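You operate a simulated robot arm through the tools that you are given. There is no shell and no other tool.

You are at the controls of a simulated robot arm. One attempt, no reset.

Task
Fit the blue gasket and the grey lid on the clamped box.
Fine: gasket first, the lid on top of it; tighten both lid screws; leave the box clamped.

The check looks at the end state, three seconds after you hand in, the way a careful person would. Anything else that was tipped, shoved, dropped, spilled or broken makes it a failure. Lids that push on must go on centred and level and be pressed home; caps that screw on are set level and turned clockwise until they are tight.

Robot
A 6-joint arm with a fingered hand, fixed in place. Base frame: the origin is at the foot of the arm, x ahead of it, y to its left, z up; the work surface is at about z = 0.85. Units: m, rad, N and s.
With the tool pointing down near the work surface it reaches from about 0.3 to 0.7 m from the base axis. Its first joint turns from -2.897 to 2.897 rad. Payload 4 kg.
Tool frame: the origin (TCP) lies between the finger pads and is the grasp point; the fingertips stand 0.022 m ahead of it; z points along the fingers, y is the line along which they close. Largest opening 0.112 m; the body of the gripper starts 0.06 m behind the TCP. The gripper is a hand of 4 fingers: y runs from the thumb to the fingers, the wrist lies at [0, 0, -0.218] in the tool frame.
Orientation is that of the tool frame in the base frame, as a unit quaternion [x, y, z, w]. With the fingers straight down and closing along the base's y, the tool's x points along the base's -x, its y along +y and its z along -z.

Tools
- The arm moves only by the tool apply_moves. Its argument "moves" is one flat list of numbers, 6 for each row, row after row: the shift along the tool's x, y, z in m, then the turn, a rotation vector about the tool's x, y, z in rad. In form: [x, y, z, wx, wy, wz, x, y, z, wx, wy, wz, ...]. A call has 1 to 20 rows; each row shifts and turns the commanded pose from where the row before left it, along the tool's axes as they then stand. A row lasts 0.2 s, in which the tool goes at most 0.05 m and 0.15 rad; a call with a longer step from one row to the next is refused whole. A pose out of reach is approached as far as the arm can. The call stops where the force on the tool passes 40 N (or 10 N more than at its start, if that is more) or the arm is blocked; 0.2 s more then pass. In this call time passes only in rows, and 0.2 s behind the last. The reply holds the time, the measured pose of the TCP, the force on the tool along the base axes, the opening and the grip force, in the units named above and with some noise, with the torque about the TCP (base axes, N m) and any sound that the robot's microphone picked up.
- Cameras (640 x 400 px; columns grow to the right, rows downward): "scene" is fixed at [0.4009, 0.6509, 1.449]; the picture's right is [-0.97, -0.23, 0.00], its down [-0.15, 0.62, -0.77] and it looks along [0.18, -0.75, -0.63] (base axes); focal length 290 px, centre (320, 200). "wrist" rides on the gripper at [0.069, 0.004, -0.083] in the tool frame; the picture's right is [-0.06, 1.00, 0.00], its down [-0.77, -0.05, -0.64] and it looks along [-0.64, -0.04, 0.77] (tool axes); focal length 243 px, centre (320, 200). There is no depth. A picture from a camera that has moved, and an enlarged one, comes with that camera's place and axes in the base frame and with its lens.
- capture(camera): a new picture of that camera. It takes no simulated time.
- set_fingers(finger1, finger2, finger3, thumb_bend): sets how far each is bent, from 0 (flat) to 1 (curled in); at 0.3 the hand is open as for a grip, at 0.7 the pads meet at the TCP. One left out holds its place. A second passes; each finger stops where it meets its share of the squeeze, and holds until it gets a number again. It is the only way to open and close the hand. It gives what a move gives, with no picture; readings hold the bend of each and the force on the fingers (four entries, about 0 where the hand has none), thumb and palm.
- inspect(camera, box): a new picture of the part [left, top, right, bottom] of that camera's present view, enlarged. It takes no simulated time.
- hand_in(): hands the job in; it is judged then, once.

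Places have to be worked out from the pictures, the camera data and where the tool is seen. Open the gripper and draw the arm clear of the work before you hand the job in, unless the task says otherwise.

The tools are called after "Request:" as name(argument=value, ...) on one line, values as JSON. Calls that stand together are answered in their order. apply_moves: Moves the arm, as the interface text tells. Its arguments: {"type":"object","properties":{"moves":{"type":"array"}},"required":["moves"]} The other tools are called the same way: set_fingers (finger1, finger2, finger3, thumb_bend) moves the fingers one by one; capture (camera) takes a picture; inspect (camera, box) takes an enlarged picture of a part of a camera's view; hand_in () hands the job in.

At the start:

```text
time: 0.0
tool_pos: [0.4573, 0.1185, 1.1894]
orientation: [0.0, 1.0, 0.0, 0.0]
contact_force: [-1.1, -1.0, -0.1]
wrist_torque: [0.03, 0.02, 0.02]
width: 0.1123
grasp_force: 0.0
shape: jaw
bend: [0.3, 0.3, 0.3, 0.3]
finger forces: [0.0, 0.1, 0.1, 0.0, 0.1, 0.1]
```

scene: 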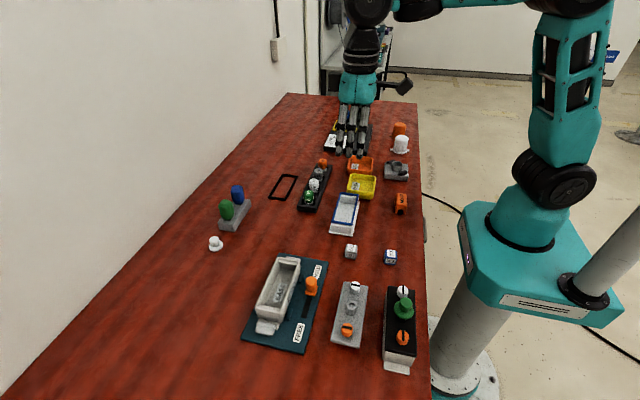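
wrist: 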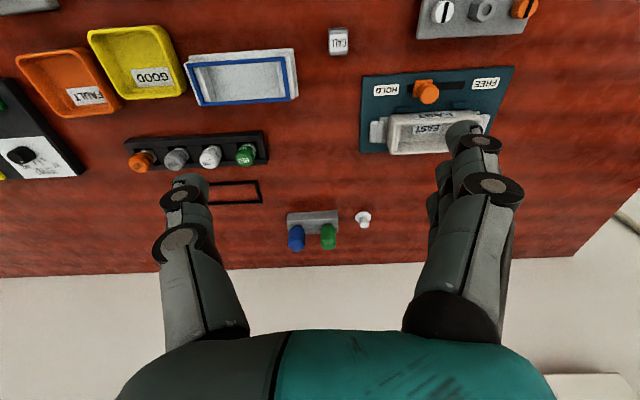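

I'll start by looking closely at the scene to identify the box, gasket(s), lid(s) and screws.

Request:
inspect(camera="scene", box=[220, 240, 430, 380])

Request:
inspect(camera="scene", box=[190, 140, 420, 270])

Request:
inspect(camera="wrist", box=[0, 0, 320, 200])

Request:
inspect(camera="wrist", box=[320, 0, 640, 200])

```text
2.86 times, centred on (325, 310) of scene
camera zoom: at [0.4009, 0.6509, 1.449], right [-0.97, -0.23, 0.0], down [-0.15, 0.62, -0.77], along [0.18, -0.75, -0.63], focal length 830 px, centre (306, -114)
```

zoom: 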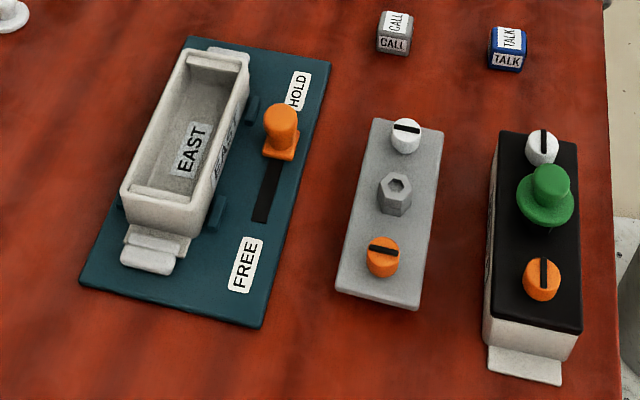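

```text
2.78 times, centred on (305, 205) of scene
camera zoom: at [0.4009, 0.6509, 1.449], right [-0.97, -0.23, 0.0], down [-0.15, 0.62, -0.77], along [0.18, -0.75, -0.63], focal length 808 px, centre (362, 186)
```

zoom: 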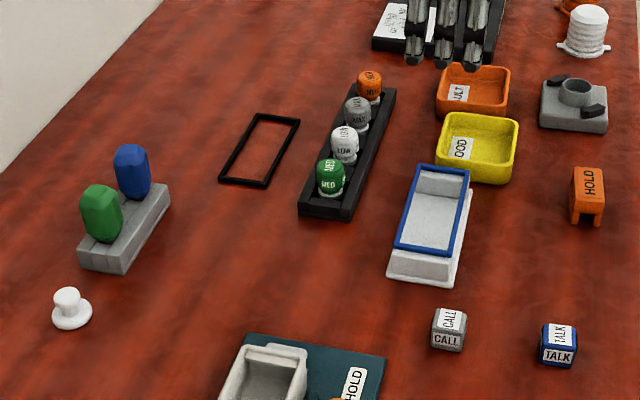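

```text
2.00 times, centred on (160, 100) of wrist
camera zoom: at [0.3875, 0.122, 1.2706], right [0.06, 1.0, 0.0], down [0.77, -0.05, 0.64], along [0.64, -0.04, -0.77], focal length 485 px, centre (640, 400)
```

zoom: 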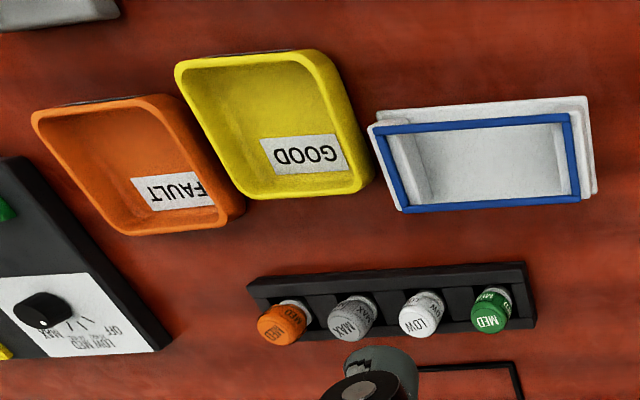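

```text
2.00 times, centred on (480, 100) of wrist
camera zoom: at [0.3875, 0.122, 1.2706], right [0.06, 1.0, 0.0], down [0.77, -0.05, 0.64], along [0.64, -0.04, -0.77], focal length 485 px, centre (0, 400)
```

zoom: 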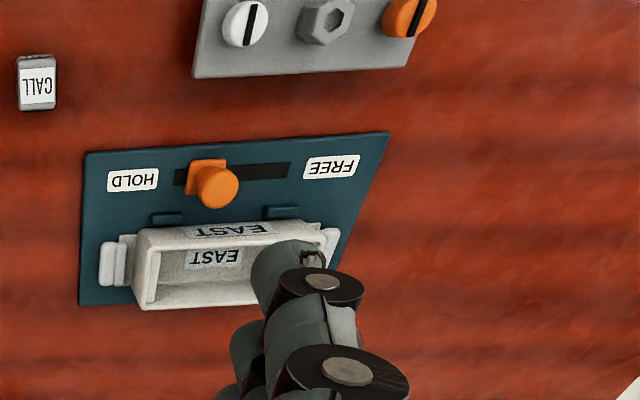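

The blue gasket seems to lie on a white tray near (0.47, 0.0). The grey lid lies at about (0.41, 0.32), and the clamped "EAST" box is around (0.56, 0.32). I'll move the wrist camera over the box for a closer look.

Request:
apply_moves(moves=[0.006, 0.035, 0.02, 0, 0, 0, 0.006, 0.035, 0.02, 0, 0, 0, 0.006, 0.035, 0.02, 0, 0, 0, 0.006, 0.035, 0.02, 0, 0, 0, 0.006, 0.035, 0.02, 0, 0, 0, 0.0, 0.03, 0.02, 0, 0, 0])

Request:
capture(camera="wrist")

Request:
capture(camera="scene")

```text
time: 1.4
tool_pos: [0.4248, 0.3227, 1.0674]
orientation: [0.0, 1.0, 0.001, 0.0]
contact_force: [0.3, 0.4, 0.4]
wrist_torque: [0.03, -0.01, 0.02]
width: 0.112
grasp_force: 0.1
shape: jaw
bend: [0.3, 0.3, 0.3, 0.3]
finger forces: [0.1, 0.1, 0.0, 0.1, 0.0, 0.0]
```

```text
taken
camera wrist: at [0.3549, 0.3264, 1.1497], right [0.06, 1.0, 0.0], down [0.77, -0.05, 0.64], along [0.64, -0.04, -0.77], focal length 243 px, centre (320, 200)
```

wrist: 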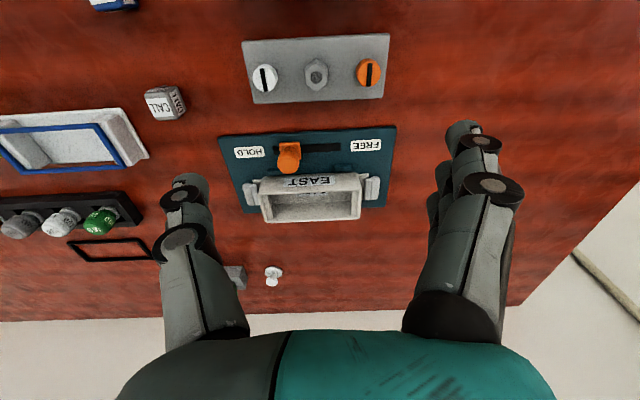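

```text
taken
```

scene: 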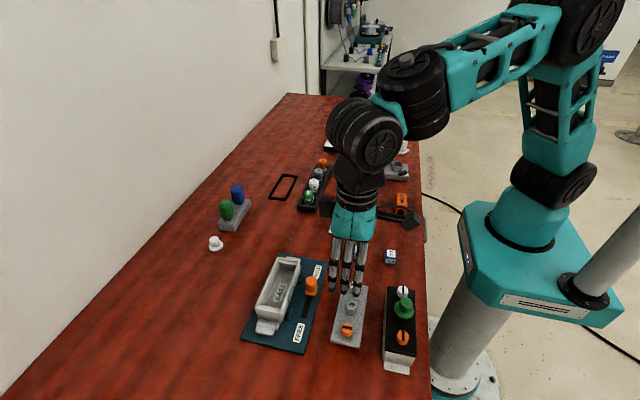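

Good view. I'll zoom in on the box, lid and gasket.

Request:
inspect(camera="wrist", box=[200, 110, 440, 260])

Request:
inspect(camera="wrist", box=[220, 10, 420, 135])

Request:
inspect(camera="wrist", box=[0, 60, 200, 185])

```text
2.67 times, centred on (320, 185) of wrist
camera zoom: at [0.3549, 0.3264, 1.1497], right [0.06, 1.0, 0.0], down [0.77, -0.05, 0.64], along [0.64, -0.04, -0.77], focal length 647 px, centre (320, 240)
```

zoom: 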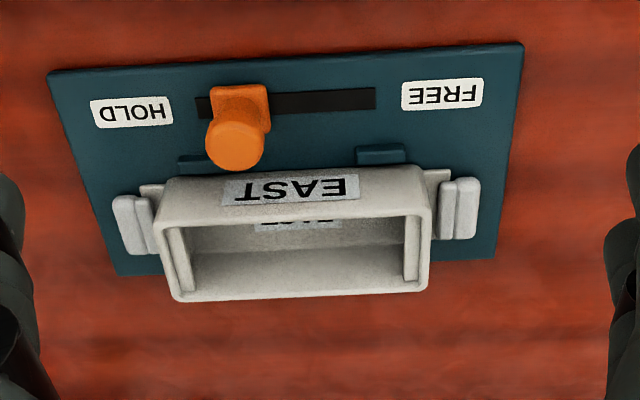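

```text
3.20 times, centred on (320, 72) of wrist
camera zoom: at [0.3549, 0.3264, 1.1497], right [0.06, 1.0, 0.0], down [0.77, -0.05, 0.64], along [0.64, -0.04, -0.77], focal length 776 px, centre (320, 608)
```

zoom: 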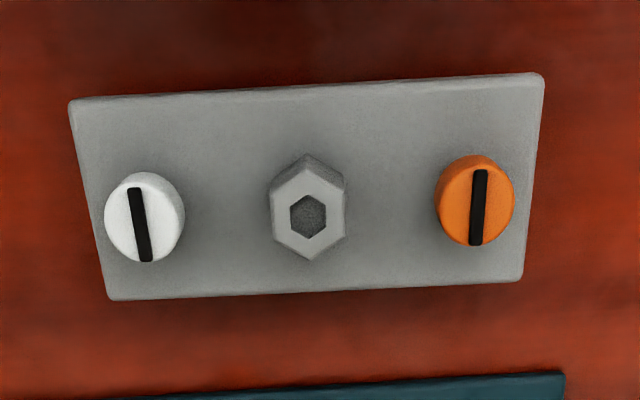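

```text
3.20 times, centred on (100, 122) of wrist
camera zoom: at [0.3549, 0.3264, 1.1497], right [0.06, 1.0, 0.0], down [0.77, -0.05, 0.64], along [0.64, -0.04, -0.77], focal length 776 px, centre (1024, 448)
```

zoom: 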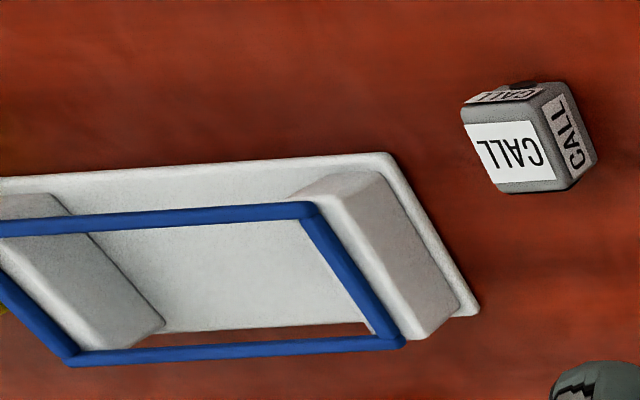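

The gasket rests on a stand with two end blocks, so its long bars are free in the middle. I'll move next to it and turn the hand 90° (thumb toward the base) so the fingers close along base x across the gasket.

Request:
apply_moves(moves=[-0.0096, -0.044, 0.006, 0, 0, 0, -0.0096, -0.044, 0.006, 0, 0, 0, -0.0096, -0.044, 0.006, 0, 0, 0, -0.0096, -0.044, 0.006, 0, 0, 0, -0.0096, -0.044, 0.006, 0, 0, 0, 0, 0, 0, 0, 0, 0.1428, 0, 0, 0, 0, 0, 0.1428, 0, 0, 0, 0, 0, 0.1428, 0, 0, 0, 0, 0, 0.1428, 0, 0, 0, 0, 0, 0.1428, 0, 0, 0, 0, 0, 0.1428, 0, 0, 0, 0, 0, 0.1428, 0, 0, 0, 0, 0, 0.1428, 0, 0, 0, 0, 0, 0.1428, 0, 0, 0, 0, 0, 0.1428, 0, 0, 0, 0, 0, 0.1428])

Request:
capture(camera="wrist")

Request:
capture(camera="scene")

```text
time: 4.8
tool_pos: [0.4756, 0.1028, 1.0395]
orientation: [0.708, 0.707, 0.0, 0.0]
contact_force: [0.0, -0.5, 0.1]
wrist_torque: [0.02, -0.01, -0.01]
width: 0.1119
grasp_force: 0.1
shape: jaw
bend: [0.3, 0.3, 0.3, 0.3]
finger forces: [0.0, 0.1, 0.1, 0.1, 0.1, 0.1]
```

```text
taken
camera wrist: at [0.4796, 0.1719, 1.1209], right [1.0, -0.07, 0.0], down [-0.05, -0.77, 0.64], along [-0.04, -0.64, -0.77], focal length 243 px, centre (320, 200)
```

wrist: 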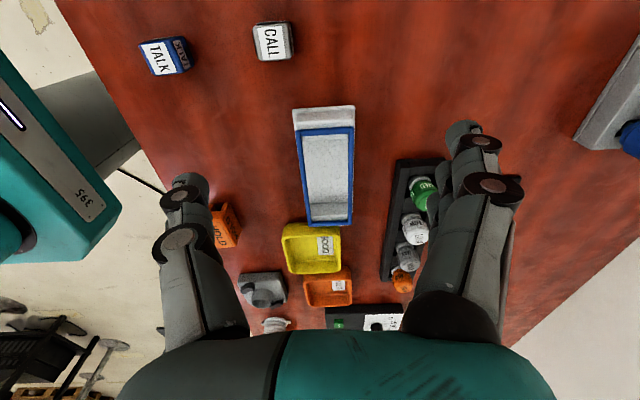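

```text
taken
```

scene: 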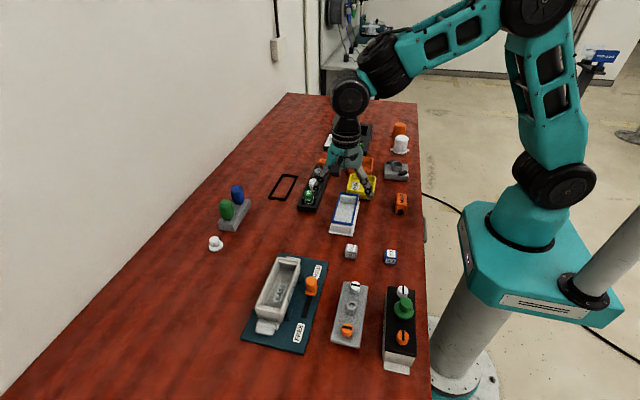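

Request:
inspect(camera="wrist", box=[230, 90, 470, 240])

Request:
inspect(camera="scene", box=[260, 140, 420, 240])

Request:
inspect(camera="scene", box=[230, 240, 430, 365])

```text
2.67 times, centred on (350, 165) of wrist
camera zoom: at [0.4796, 0.1719, 1.1209], right [1.0, -0.07, 0.0], down [-0.05, -0.77, 0.64], along [-0.04, -0.64, -0.77], focal length 647 px, centre (240, 293)
```

zoom: 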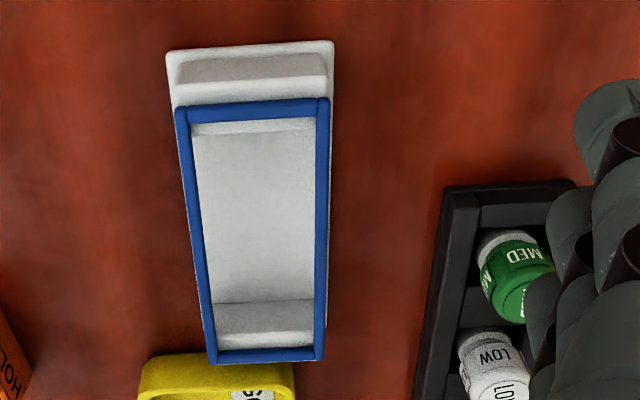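

```text
4.00 times, centred on (340, 190) of scene
camera zoom: at [0.4009, 0.6509, 1.449], right [-0.97, -0.23, 0.0], down [-0.15, 0.62, -0.77], along [0.18, -0.75, -0.63], focal length 1162 px, centre (240, 240)
```

zoom: 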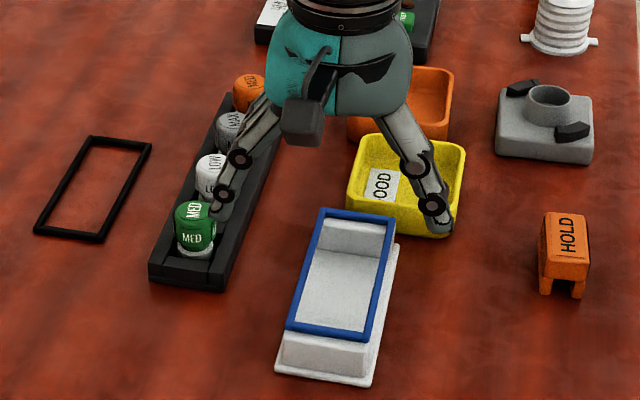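

```text
3.20 times, centred on (330, 302) of scene
camera zoom: at [0.4009, 0.6509, 1.449], right [-0.97, -0.23, 0.0], down [-0.15, 0.62, -0.77], along [0.18, -0.75, -0.63], focal length 930 px, centre (288, -128)
```

zoom: 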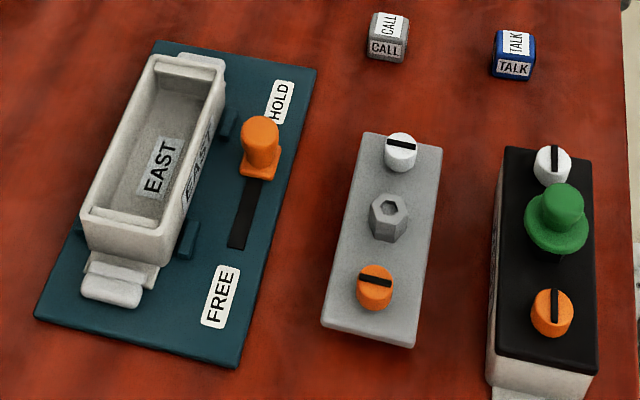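

Agreement between the two cameras puts the gasket top at z≈0.885, centred near (0.477, -0.001), about 0.058 × 0.14 m and square to the base axes. I'll narrow the hand a little and move above it.

Request:
set_fingers(finger1=0.42, finger2=0.42, finger3=0.42, thumb_bend=0.42)

Request:
apply_moves(moves=[-0.0347, 0.0006, 0, 0, 0, 0, -0.0347, 0.0006, 0, 0, 0, 0, -0.0347, 0.0006, 0, 0, 0, 0, 0, 0, 0.03, 0, 0, 0, 0, 0, 0.03, 0, 0, 0])

Request:
capture(camera="wrist")

Request:
inspect(camera="scene", box=[260, 140, 420, 240])

```text
time: 5.8
tool_pos: [0.4761, 0.1033, 1.0389]
orientation: [0.706, 0.708, 0.001, 0.0]
contact_force: [0.4, 0.0, 0.4]
wrist_torque: [0.0, -0.04, 0.04]
width: 0.081
grasp_force: 0.1
shape: fingers
bend: [0.42, 0.42, 0.42, 0.42]
finger forces: [0.0, 0.1, 0.1, 0.1, 0.0, 0.1]
```

```text
time: 7.0
tool_pos: [0.4763, 0.0032, 0.9788]
orientation: [0.707, 0.708, 0.0, 0.0]
contact_force: [-0.2, 0.6, 0.1]
wrist_torque: [-0.02, -0.02, 0.0]
width: 0.0807
grasp_force: 0.1
shape: fingers
bend: [0.42, 0.42, 0.42, 0.42]
finger forces: [0.0, 0.1, 0.1, 0.0, 0.0, 0.0]
```

```text
taken
camera wrist: at [0.48, 0.0715, 1.0611], right [1.0, -0.06, 0.0], down [-0.05, -0.77, 0.64], along [-0.04, -0.64, -0.77], focal length 243 px, centre (320, 200)
```

wrist: 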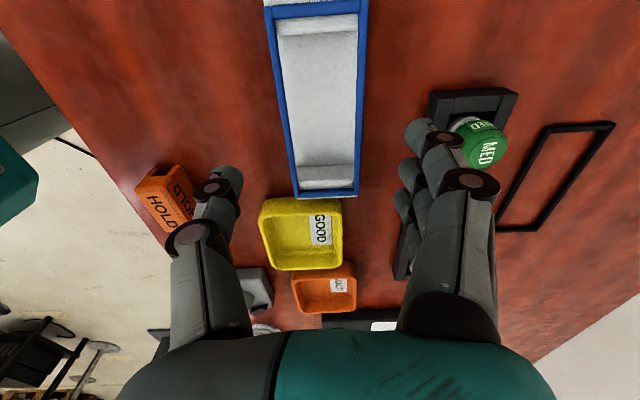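

```text
4.00 times, centred on (340, 190) of scene
camera zoom: at [0.4009, 0.6509, 1.449], right [-0.97, -0.23, 0.0], down [-0.15, 0.62, -0.77], along [0.18, -0.75, -0.63], focal length 1162 px, centre (240, 240)
```

zoom: 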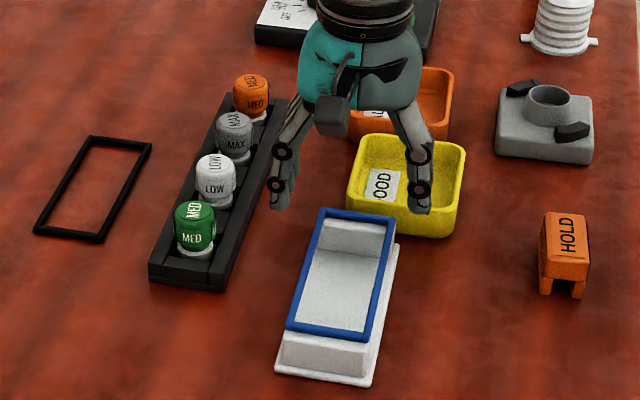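

The gasket centre is confirmed at (0.478, -0.001). I'll centre the hand and descend partway, then check clearance from the scene camera.

Request:
apply_moves(moves=[-0.0042, 0.0017, 0.02, 0, 0, 0, 0, 0, 0.025, 0, 0, 0, 0, 0, 0.02, 0, 0, 0])

Request:
inspect(camera="scene", box=[300, 160, 396, 220])

Request:
capture(camera="wrist")

```text
time: 7.8
tool_pos: [0.4775, -0.0038, 0.9128]
orientation: [0.706, 0.708, 0.0, 0.0]
contact_force: [-0.6, 0.0, -0.2]
wrist_torque: [-0.01, -0.02, 0.01]
width: 0.0808
grasp_force: 0.0
shape: fingers
bend: [0.42, 0.42, 0.42, 0.42]
finger forces: [0.0, 0.0, 0.0, 0.0, 0.1, 0.0]
```

```text
6.67 times, centred on (348, 190) of scene
camera zoom: at [0.4009, 0.6509, 1.449], right [-0.97, -0.23, 0.0], down [-0.15, 0.62, -0.77], along [0.18, -0.75, -0.63], focal length 1937 px, centre (133, 267)
```

zoom: 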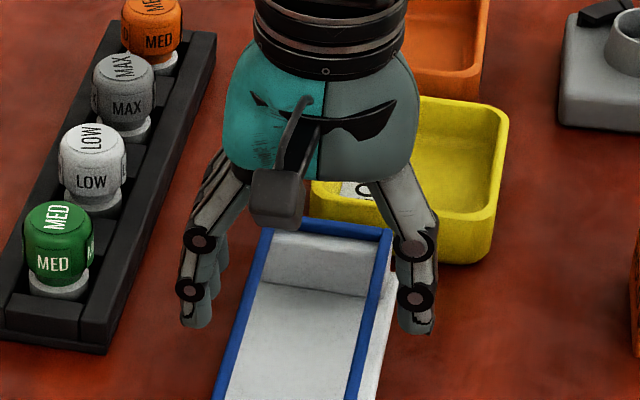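

```text
taken
camera wrist: at [0.4814, 0.0651, 0.9946], right [1.0, -0.06, 0.0], down [-0.05, -0.77, 0.64], along [-0.04, -0.64, -0.77], focal length 243 px, centre (320, 200)
```

wrist: 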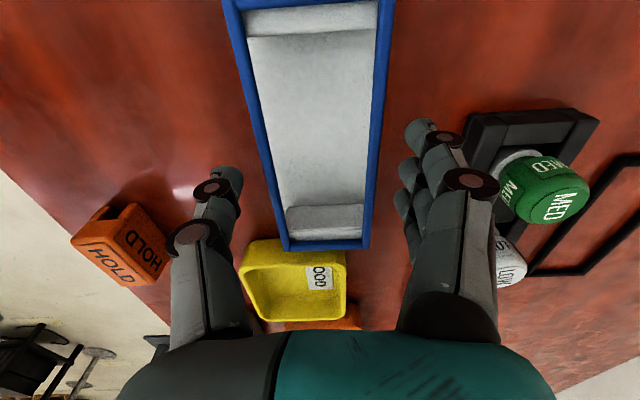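

Clearances are good on both sides. I'll descend 20 mm so the gasket sits between the pads, then close gently.

Request:
apply_moves(moves=[0.001, 0, 0.01, 0, 0, 0, 0.001, 0, 0.01, 0, 0, 0])

Request:
inspect(camera="scene", box=[310, 170, 390, 220])

Request:
inspect(camera="wrist", box=[160, 100, 480, 300])

```text
time: 8.4
tool_pos: [0.4786, -0.0021, 0.8919]
orientation: [0.707, 0.707, 0.0, 0.0]
contact_force: [-0.2, -0.3, 0.5]
wrist_torque: [-0.01, -0.01, 0.0]
width: 0.0808
grasp_force: 0.1
shape: fingers
bend: [0.42, 0.42, 0.42, 0.42]
finger forces: [0.0, 0.0, 0.1, 0.0, 0.0, 0.1]
```

```text
8.00 times, centred on (350, 195) of scene
camera zoom: at [0.4009, 0.6509, 1.449], right [-0.97, -0.23, 0.0], down [-0.15, 0.62, -0.77], along [0.18, -0.75, -0.63], focal length 2324 px, centre (80, 240)
```

zoom: 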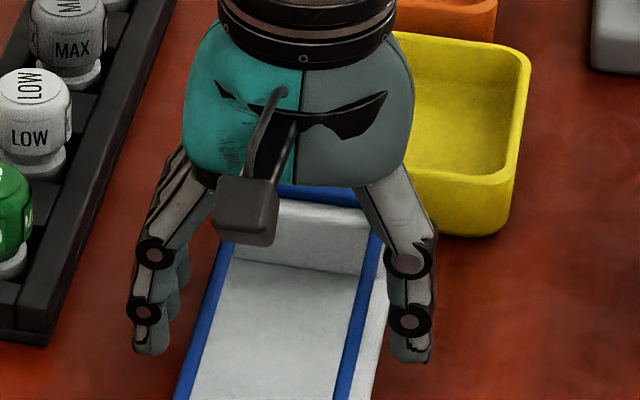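

```text
2.00 times, centred on (320, 200) of wrist
camera zoom: at [0.4825, 0.0655, 0.974], right [1.0, -0.06, 0.0], down [-0.05, -0.77, 0.64], along [-0.04, -0.64, -0.77], focal length 485 px, centre (320, 200)
```

zoom: 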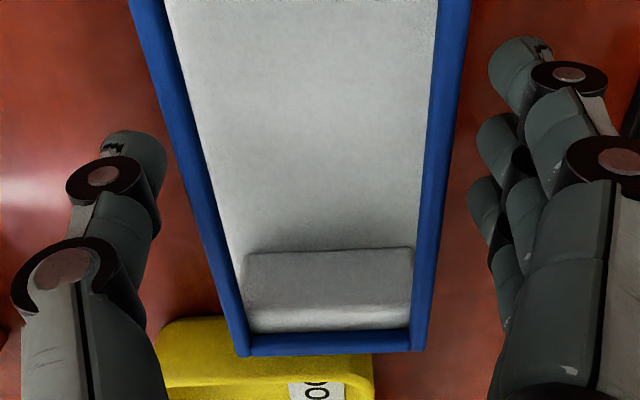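

Request:
set_fingers(finger1=0.49, finger2=0.49, finger3=0.49, thumb_bend=0.49)

Request:
inspect(camera="wrist", box=[160, 100, 480, 300])

Request:
inspect(camera="scene", box=[310, 170, 390, 220])

```text
time: 9.4
tool_pos: [0.4784, -0.004, 0.8926]
orientation: [0.707, 0.708, 0.0, 0.0]
contact_force: [-0.4, 0.3, -0.2]
wrist_torque: [-0.03, 0.0, -0.02]
width: 0.0613
grasp_force: 0.1
shape: fingers
bend: [0.49, 0.49, 0.49, 0.49]
finger forces: [0.0, 0.0, 0.0, 0.0, 0.0, 0.0]
```

```text
2.00 times, centred on (320, 200) of wrist
camera zoom: at [0.4825, 0.0656, 0.9742], right [1.0, -0.06, 0.0], down [-0.05, -0.77, 0.64], along [-0.04, -0.64, -0.77], focal length 485 px, centre (320, 200)
```

zoom: 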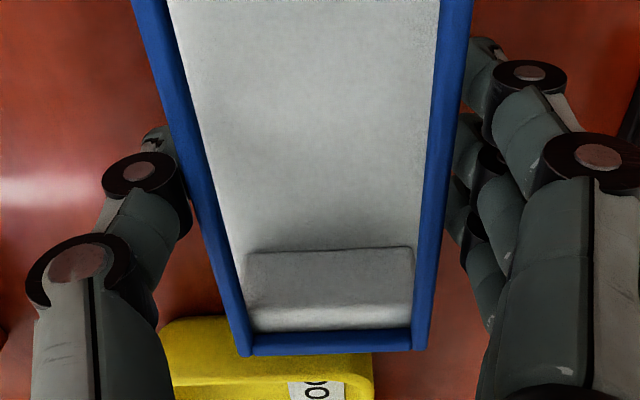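

```text
8.00 times, centred on (350, 195) of scene
camera zoom: at [0.4009, 0.6509, 1.449], right [-0.97, -0.23, 0.0], down [-0.15, 0.62, -0.77], along [0.18, -0.75, -0.63], focal length 2324 px, centre (80, 240)
```

zoom: 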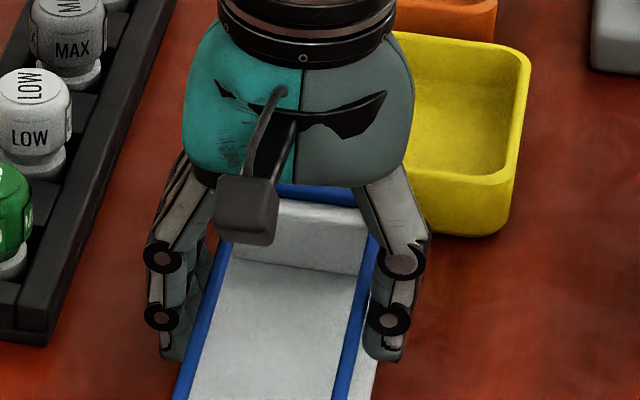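

The fingers straddle the gasket evenly with about 1–2 mm clearance each side. Closing now.

Request:
set_fingers(finger1=0.56, finger2=0.56, finger3=0.56, thumb_bend=0.56)

Request:
inspect(camera="wrist", box=[160, 100, 480, 300])

```text
time: 10.4
tool_pos: [0.4781, -0.0027, 0.8917]
orientation: [0.707, 0.708, -0.001, 0.0]
contact_force: [-0.4, -0.2, 0.0]
wrist_torque: [0.02, 0.0, 0.0]
width: 0.052
grasp_force: 6.3
shape: fingers
bend: [0.53, 0.53, 0.53, 0.53]
finger forces: [2.1, 2.1, 2.2, 0.0, 6.6, 0.1]
```

```text
2.00 times, centred on (320, 200) of wrist
camera zoom: at [0.4825, 0.0656, 0.9742], right [1.0, -0.06, 0.0], down [-0.05, -0.77, 0.64], along [-0.04, -0.64, -0.77], focal length 485 px, centre (320, 200)
```

zoom: 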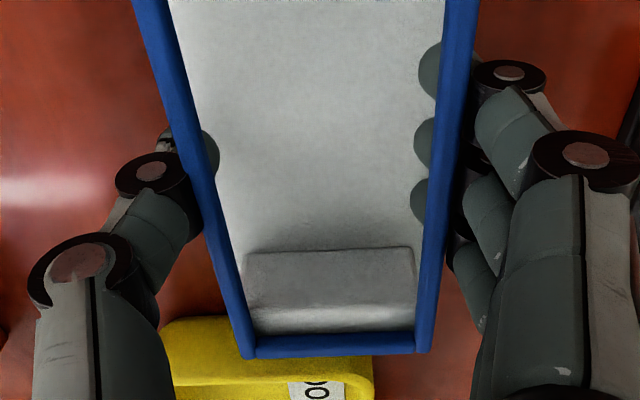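

The gasket is gripped, but the fingertips curl in below it by a few mm, which would foul the box rim when placing. I'll open, rise 7 mm and re-grip so that the gasket sits nearer the fingertips.

Request:
set_fingers(finger1=0.48, finger2=0.48, finger3=0.48, thumb_bend=0.48)

Request:
apply_moves(moves=[0.002, 0, -0.007, 0, 0, 0])

Request:
set_fingers(finger1=0.56, finger2=0.56, finger3=0.56, thumb_bend=0.56)

Request:
inspect(camera="wrist", box=[160, 100, 480, 300])

Request:
inspect(camera="scene", box=[310, 170, 390, 220])

```text
time: 11.4
tool_pos: [0.4785, -0.0035, 0.8918]
orientation: [0.706, 0.708, 0.0, 0.0]
contact_force: [0.4, 0.6, -0.8]
wrist_torque: [0.03, 0.0, 0.01]
width: 0.0622
grasp_force: 0.1
shape: fingers
bend: [0.48, 0.48, 0.48, 0.48]
finger forces: [0.0, 0.1, 0.0, 0.1, 0.0, 0.0]
```

```text
time: 11.8
tool_pos: [0.4779, -0.0017, 0.9007]
orientation: [0.706, 0.708, 0.0, 0.0]
contact_force: [0.4, -0.5, -0.6]
wrist_torque: [-0.01, 0.03, 0.0]
width: 0.0622
grasp_force: 0.4
shape: fingers
bend: [0.48, 0.48, 0.48, 0.48]
finger forces: [0.1, 0.0, 0.1, 0.1, 0.0, 0.1]
```

```text
time: 12.8
tool_pos: [0.478, -0.0018, 0.8998]
orientation: [0.706, 0.708, 0.0, 0.0]
contact_force: [-0.5, 0.9, 1.1]
wrist_torque: [-0.03, 0.0, 0.01]
width: 0.0557
grasp_force: 6.3
shape: fingers
bend: [0.52, 0.52, 0.52, 0.52]
finger forces: [2.3, 2.2, 2.3, 0.0, 7.5, 0.1]
```

```text
2.00 times, centred on (320, 200) of wrist
camera zoom: at [0.4821, 0.0672, 0.9817], right [1.0, -0.06, 0.0], down [-0.05, -0.77, 0.64], along [-0.04, -0.64, -0.77], focal length 485 px, centre (320, 200)
```

zoom: 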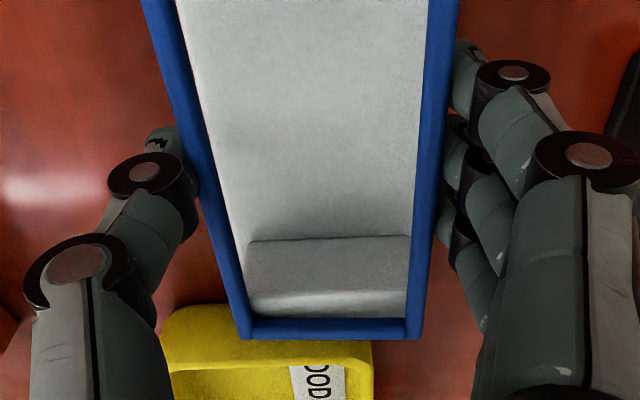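

```text
8.00 times, centred on (350, 195) of scene
camera zoom: at [0.4009, 0.6509, 1.449], right [-0.97, -0.23, 0.0], down [-0.15, 0.62, -0.77], along [0.18, -0.75, -0.63], focal length 2324 px, centre (80, 240)
```

zoom: 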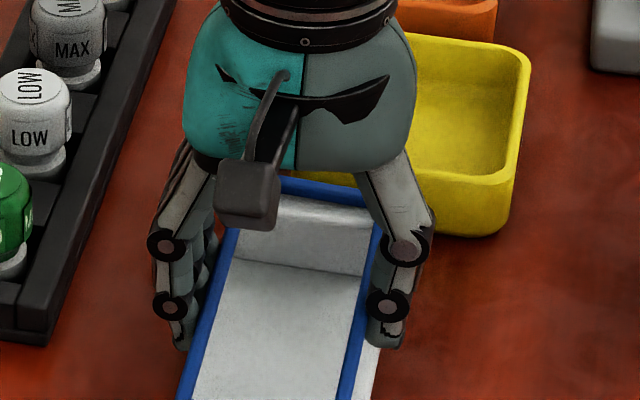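

Good: the tips no longer hook under the bars and force is 6–7 N. Lifting slowly and checking that the gasket comes along level.

Request:
apply_moves(moves=[0, 0, -0.01, 0, 0, 0, 0, 0, -0.015, 0, 0, 0, 0, 0, -0.02, 0, 0, 0, 0, 0, -0.02, 0, 0, 0])

Request:
capture(camera="wrist")

Request:
inspect(camera="scene", box=[290, 150, 402, 220])

```text
time: 13.8
tool_pos: [0.4797, 0.0015, 0.9666]
orientation: [0.706, 0.708, -0.001, 0.001]
contact_force: [0.1, -0.2, -0.2]
wrist_torque: [0.0, 0.01, 0.01]
width: 0.0555
grasp_force: 7.1
shape: fingers
bend: [0.52, 0.52, 0.52, 0.52]
finger forces: [2.3, 2.3, 2.3, 0.0, 7.4, 0.1]
```

```text
taken
camera wrist: at [0.4829, 0.0698, 1.0486], right [1.0, -0.06, 0.0], down [-0.05, -0.77, 0.64], along [-0.04, -0.64, -0.77], focal length 243 px, centre (320, 200)
```

wrist: 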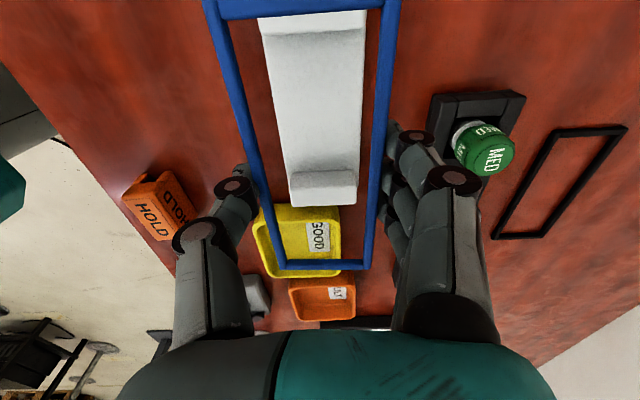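

```text
5.71 times, centred on (346, 185) of scene
camera zoom: at [0.4009, 0.6509, 1.449], right [-0.97, -0.23, 0.0], down [-0.15, 0.62, -0.77], along [0.18, -0.75, -0.63], focal length 1660 px, centre (171, 286)
```

zoom: 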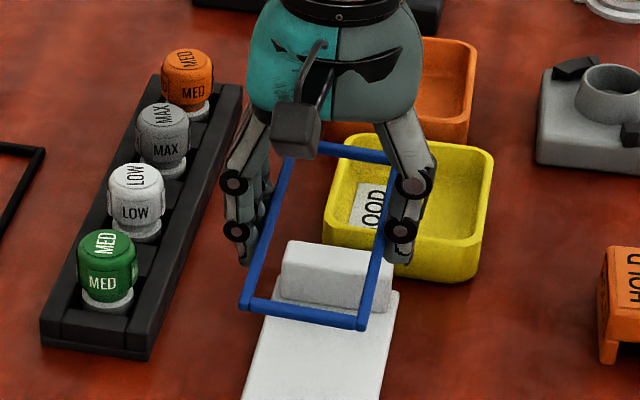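

The gasket is held. I'll zoom in on the wrist view to check its tilt in the grip.

Request:
inspect(camera="wrist", box=[160, 0, 480, 200])

Request:
inspect(camera="wrist", box=[160, 120, 480, 320])

Request:
inspect(camera="scene", box=[322, 166, 370, 211])

```text
2.00 times, centred on (320, 100) of wrist
camera zoom: at [0.4829, 0.0698, 1.0486], right [1.0, -0.06, 0.0], down [-0.05, -0.77, 0.64], along [-0.04, -0.64, -0.77], focal length 485 px, centre (320, 400)
```

zoom: 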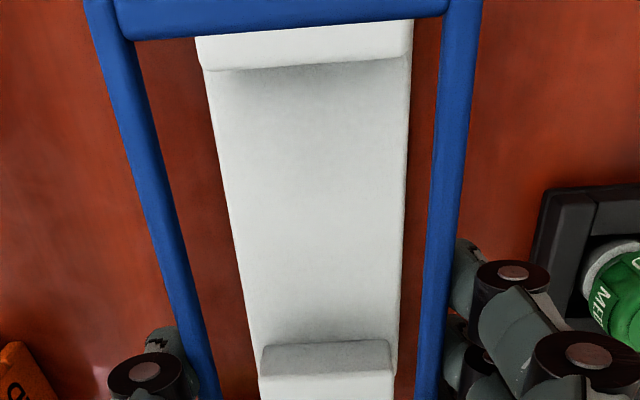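

```text
2.00 times, centred on (320, 220) of wrist
camera zoom: at [0.4829, 0.0698, 1.0486], right [1.0, -0.06, 0.0], down [-0.05, -0.77, 0.64], along [-0.04, -0.64, -0.77], focal length 485 px, centre (320, 160)
```

zoom: 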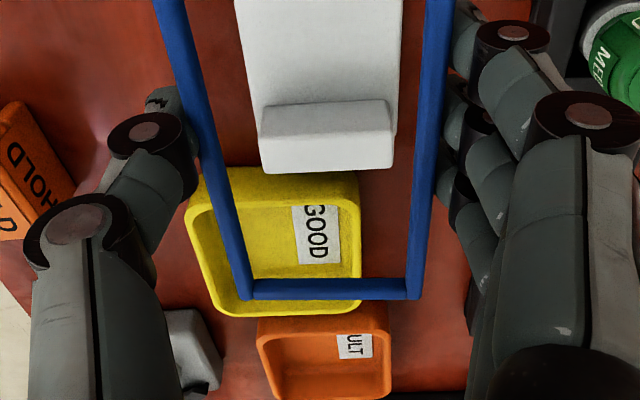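

```text
8.89 times, centred on (346, 188) of scene
camera zoom: at [0.4009, 0.6509, 1.449], right [-0.97, -0.23, 0.0], down [-0.15, 0.62, -0.77], along [0.18, -0.75, -0.63], focal length 2582 px, centre (89, 302)
```

zoom: 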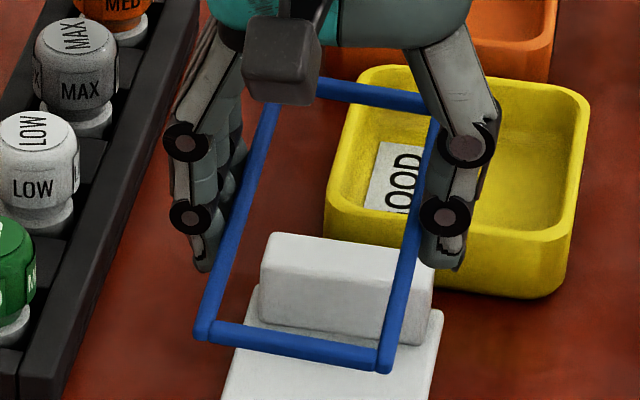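

The gasket is level and centred within ~2 mm of the TCP, about 9 mm below it. I'll raise it to z≈1.0 and carry it over toward the box, stopping beyond it so the camera can see the rim through the opening.

Request:
apply_moves(moves=[0, 0, -0.02, 0, 0, 0, 0, 0, -0.015, 0, 0, 0, 0.0316, 0.0072, 0, 0, 0, 0, 0.0316, 0.0072, 0, 0, 0, 0, 0.0316, 0.0072, 0, 0, 0, 0, 0.0316, 0.0072, 0, 0, 0, 0, 0.0316, 0.0072, 0, 0, 0, 0, 0.0316, 0.0072, 0, 0, 0, 0, 0.0316, 0.0072, 0, 0, 0, 0, 0.0316, 0.0072, 0, 0, 0, 0, 0.0316, 0.0072, 0, 0, 0, 0, 0.0316, 0.0072, 0, 0, 0, 0, 0.0316, 0.0072, 0, 0, 0, 0, 0.0316, 0.0072, 0, 0, 0, 0])

Request:
capture(camera="wrist")

Request:
inspect(camera="wrist", box=[200, 80, 440, 280])

Request:
capture(camera="scene")

```text
time: 16.8
tool_pos: [0.5654, 0.3802, 1.0002]
orientation: [0.706, 0.708, 0.0, 0.001]
contact_force: [0.4, -0.7, 0.6]
wrist_torque: [0.01, 0.0, -0.03]
width: 0.0556
grasp_force: 7.0
shape: fingers
bend: [0.53, 0.53, 0.53, 0.52]
finger forces: [2.2, 2.3, 2.2, 0.1, 7.1, 0.1]
```

```text
taken
camera wrist: at [0.5689, 0.4486, 1.0822], right [1.0, -0.06, 0.0], down [-0.05, -0.77, 0.64], along [-0.04, -0.64, -0.77], focal length 243 px, centre (320, 200)
```

wrist: 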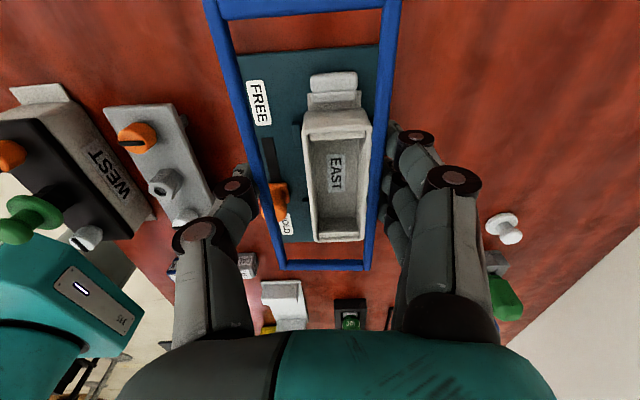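

```text
2.00 times, centred on (320, 180) of wrist
camera zoom: at [0.5689, 0.4486, 1.0822], right [1.0, -0.06, 0.0], down [-0.05, -0.77, 0.64], along [-0.04, -0.64, -0.77], focal length 485 px, centre (320, 240)
```

zoom: 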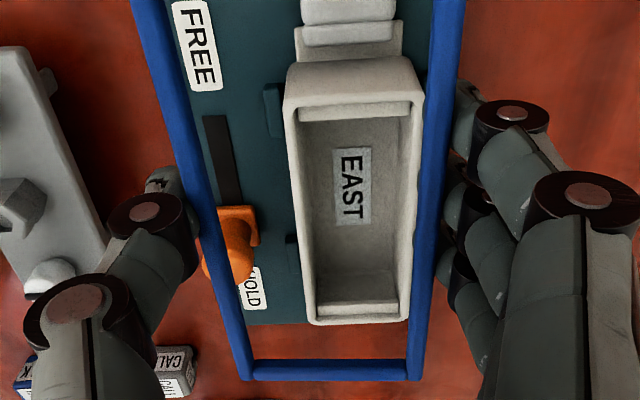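

```text
taken
```

scene: 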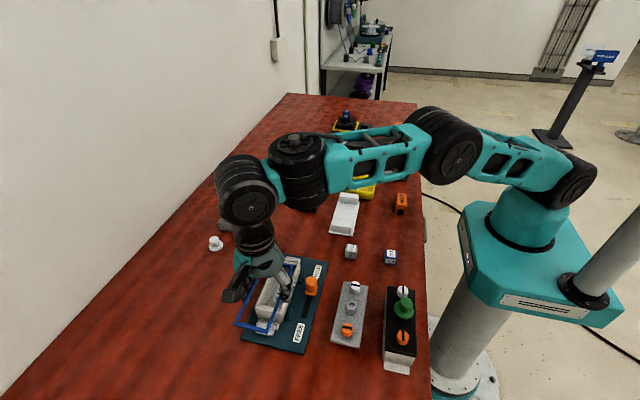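

Triangulating from both wrist views puts the box centre at about (0.576, 0.3005), rim z≈0.898, square to the axes. I'll bring the gasket above it and descend to z≈0.95 to check the alignment.

Request:
apply_moves(moves=[-0.0272, 0.004, 0, 0, 0, 0, -0.0272, 0.004, 0, 0, 0, 0, -0.0272, 0.004, 0, 0, 0, 0, 0, 0, 0.025, 0, 0, 0, 0, 0, 0.02, 0, 0, 0, 0, 0, 0, 0, 0, 0])

Request:
inspect(camera="wrist", box=[160, 0, 480, 200])

Request:
inspect(camera="wrist", box=[160, 120, 480, 320])

Request:
inspect(camera="scene", box=[220, 240, 348, 340])

```text
time: 18.2
tool_pos: [0.5749, 0.2958, 0.9564]
orientation: [0.707, 0.708, -0.001, 0.0]
contact_force: [0.1, -0.9, -0.1]
wrist_torque: [-0.02, -0.01, -0.03]
width: 0.0554
grasp_force: 7.2
shape: fingers
bend: [0.53, 0.53, 0.53, 0.52]
finger forces: [2.1, 2.2, 2.3, 0.0, 7.0, 0.0]
```

```text
2.00 times, centred on (320, 100) of wrist
camera zoom: at [0.579, 0.3646, 1.0376], right [1.0, -0.06, 0.0], down [-0.05, -0.77, 0.64], along [-0.04, -0.64, -0.77], focal length 485 px, centre (320, 400)
```

zoom: 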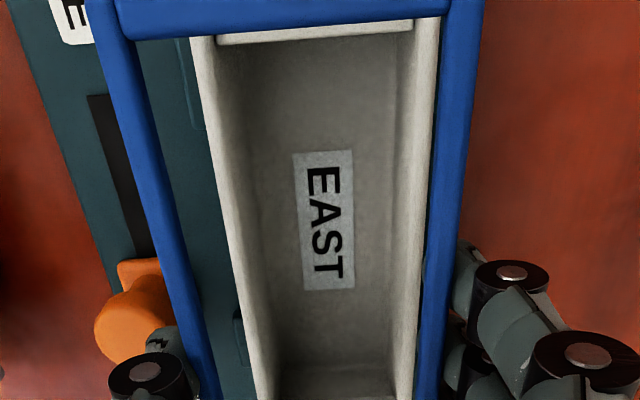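

```text
2.00 times, centred on (320, 220) of wrist
camera zoom: at [0.579, 0.3646, 1.0376], right [1.0, -0.06, 0.0], down [-0.05, -0.77, 0.64], along [-0.04, -0.64, -0.77], focal length 485 px, centre (320, 160)
```

zoom: 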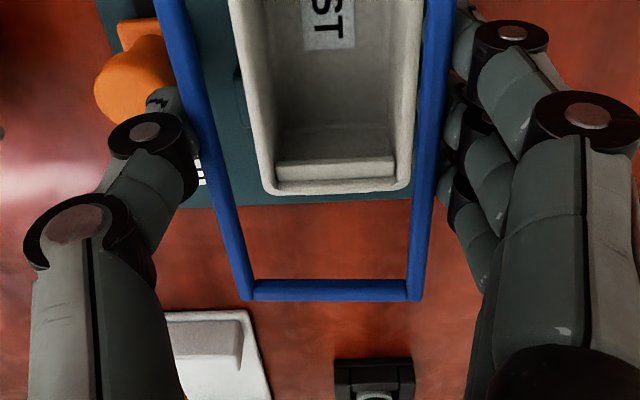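

```text
4.00 times, centred on (284, 290) of scene
camera zoom: at [0.4009, 0.6509, 1.449], right [-0.97, -0.23, 0.0], down [-0.15, 0.62, -0.77], along [0.18, -0.75, -0.63], focal length 1162 px, centre (464, -160)
```

zoom: 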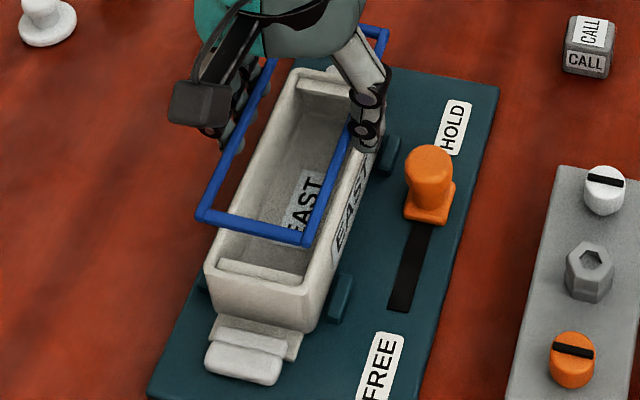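

The far edges already match in y, but the gasket sits ~3.4 mm short in x. I'll correct that, descend to ~15 mm above the rim and look again.

Request:
apply_moves(moves=[0, 0.0034, 0.01, 0, 0, 0, 0, 0, 0.01, 0, 0, 0, 0, 0, 0.01, 0, 0, 0, 0, 0, 0, 0, 0, 0])

Request:
inspect(camera="wrist", box=[160, 0, 480, 200])

Request:
inspect(camera="wrist", box=[160, 120, 480, 320])

Request:
inspect(camera="scene", box=[230, 240, 330, 340])

```text
time: 19.2
tool_pos: [0.5799, 0.297, 0.9265]
orientation: [0.707, 0.708, 0.0, 0.0]
contact_force: [-1.0, -1.1, 0.4]
wrist_torque: [0.01, 0.0, 0.02]
width: 0.0549
grasp_force: 6.7
shape: fingers
bend: [0.53, 0.53, 0.53, 0.52]
finger forces: [2.2, 2.1, 2.1, 0.0, 7.0, 0.0]
```

```text
2.00 times, centred on (320, 100) of wrist
camera zoom: at [0.5845, 0.3653, 1.0087], right [1.0, -0.06, 0.0], down [-0.05, -0.77, 0.64], along [-0.04, -0.64, -0.77], focal length 485 px, centre (320, 400)
```

zoom: 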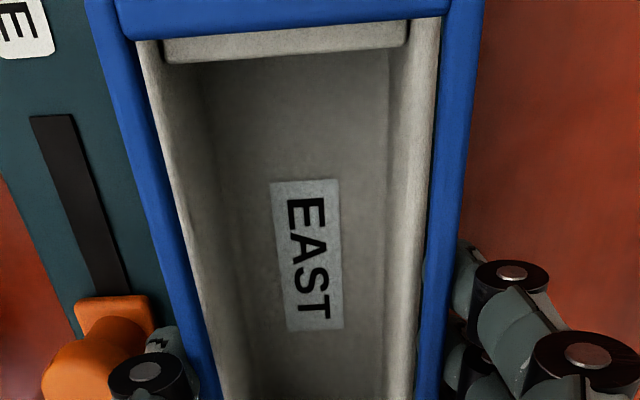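

```text
2.00 times, centred on (320, 220) of wrist
camera zoom: at [0.5845, 0.3653, 1.0087], right [1.0, -0.06, 0.0], down [-0.05, -0.77, 0.64], along [-0.04, -0.64, -0.77], focal length 485 px, centre (320, 160)
```

zoom: 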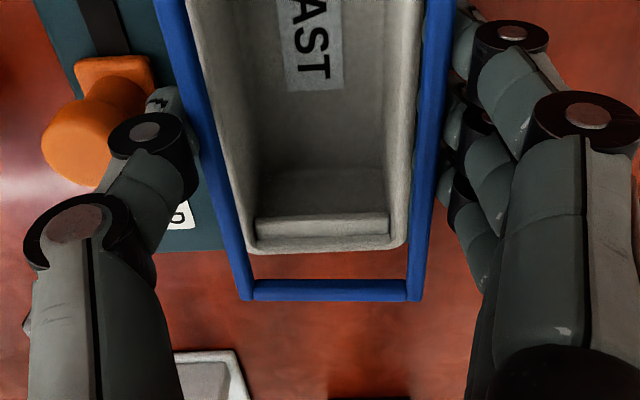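

```text
4.00 times, centred on (280, 290) of scene
camera zoom: at [0.4009, 0.6509, 1.449], right [-0.97, -0.23, 0.0], down [-0.15, 0.62, -0.77], along [0.18, -0.75, -0.63], focal length 1162 px, centre (480, -160)
```

zoom: 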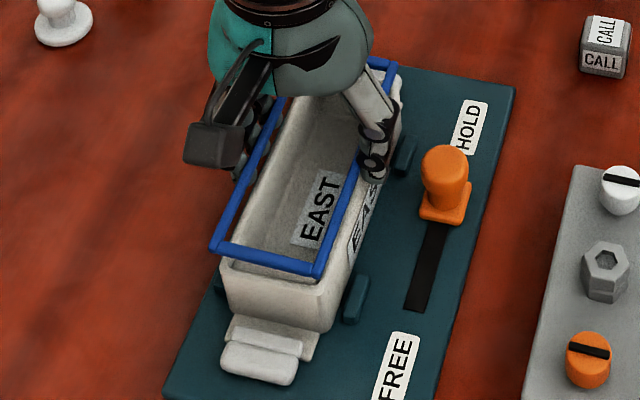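

Now the gasket is ~2 mm too far in +x (box centre x≈0.577, gasket ≈0.579); y matches. I'll correct and descend to just above the rim.

Request:
apply_moves(moves=[0, -0.002, 0.005, 0, 0, 0, 0, 0, 0.005, 0, 0, 0, 0, 0, 0, 0, 0, 0])

Request:
inspect(camera="wrist", box=[160, 0, 480, 200])

Request:
inspect(camera="wrist", box=[160, 120, 480, 320])

Request:
inspect(camera="scene", box=[240, 240, 320, 340])

```text
time: 20.0
tool_pos: [0.5779, 0.2967, 0.9179]
orientation: [0.707, 0.707, 0.002, 0.001]
contact_force: [4.5, 1.2, 9.0]
wrist_torque: [0.04, -0.15, 0.02]
width: 0.0562
grasp_force: 8.4
shape: fingers
bend: [0.52, 0.52, 0.52, 0.53]
finger forces: [3.5, 3.6, 3.6, 0.0, 6.3, 0.1]
```

```text
2.00 times, centred on (320, 100) of wrist
camera zoom: at [0.5824, 0.3648, 0.9993], right [1.0, -0.06, 0.0], down [-0.05, -0.77, 0.64], along [-0.04, -0.64, -0.77], focal length 485 px, centre (320, 400)
```

zoom: 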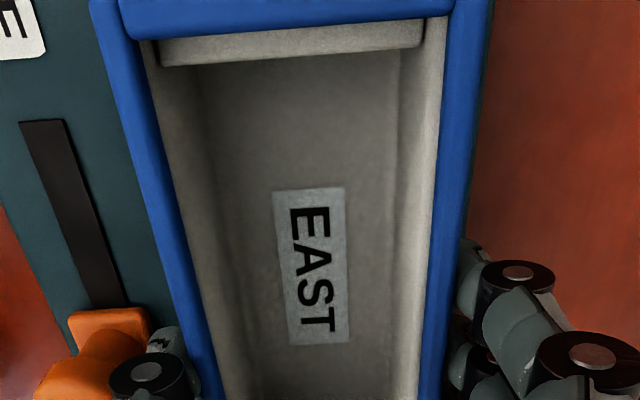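

```text
2.00 times, centred on (320, 220) of wrist
camera zoom: at [0.5824, 0.3648, 0.9993], right [1.0, -0.06, 0.0], down [-0.05, -0.77, 0.64], along [-0.04, -0.64, -0.77], focal length 485 px, centre (320, 160)
```

zoom: 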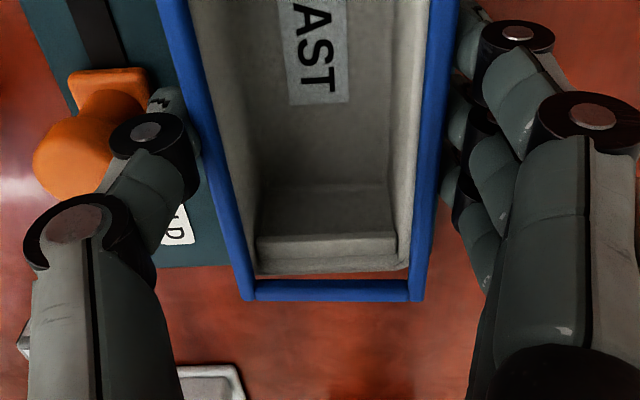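

```text
4.00 times, centred on (280, 290) of scene
camera zoom: at [0.4009, 0.6509, 1.449], right [-0.97, -0.23, 0.0], down [-0.15, 0.62, -0.77], along [0.18, -0.75, -0.63], focal length 1162 px, centre (480, -160)
```

zoom: 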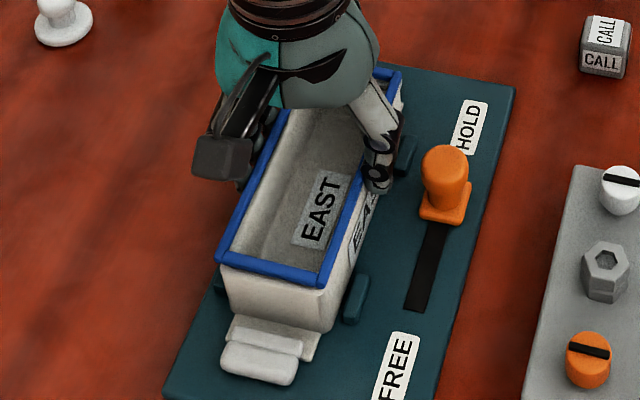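

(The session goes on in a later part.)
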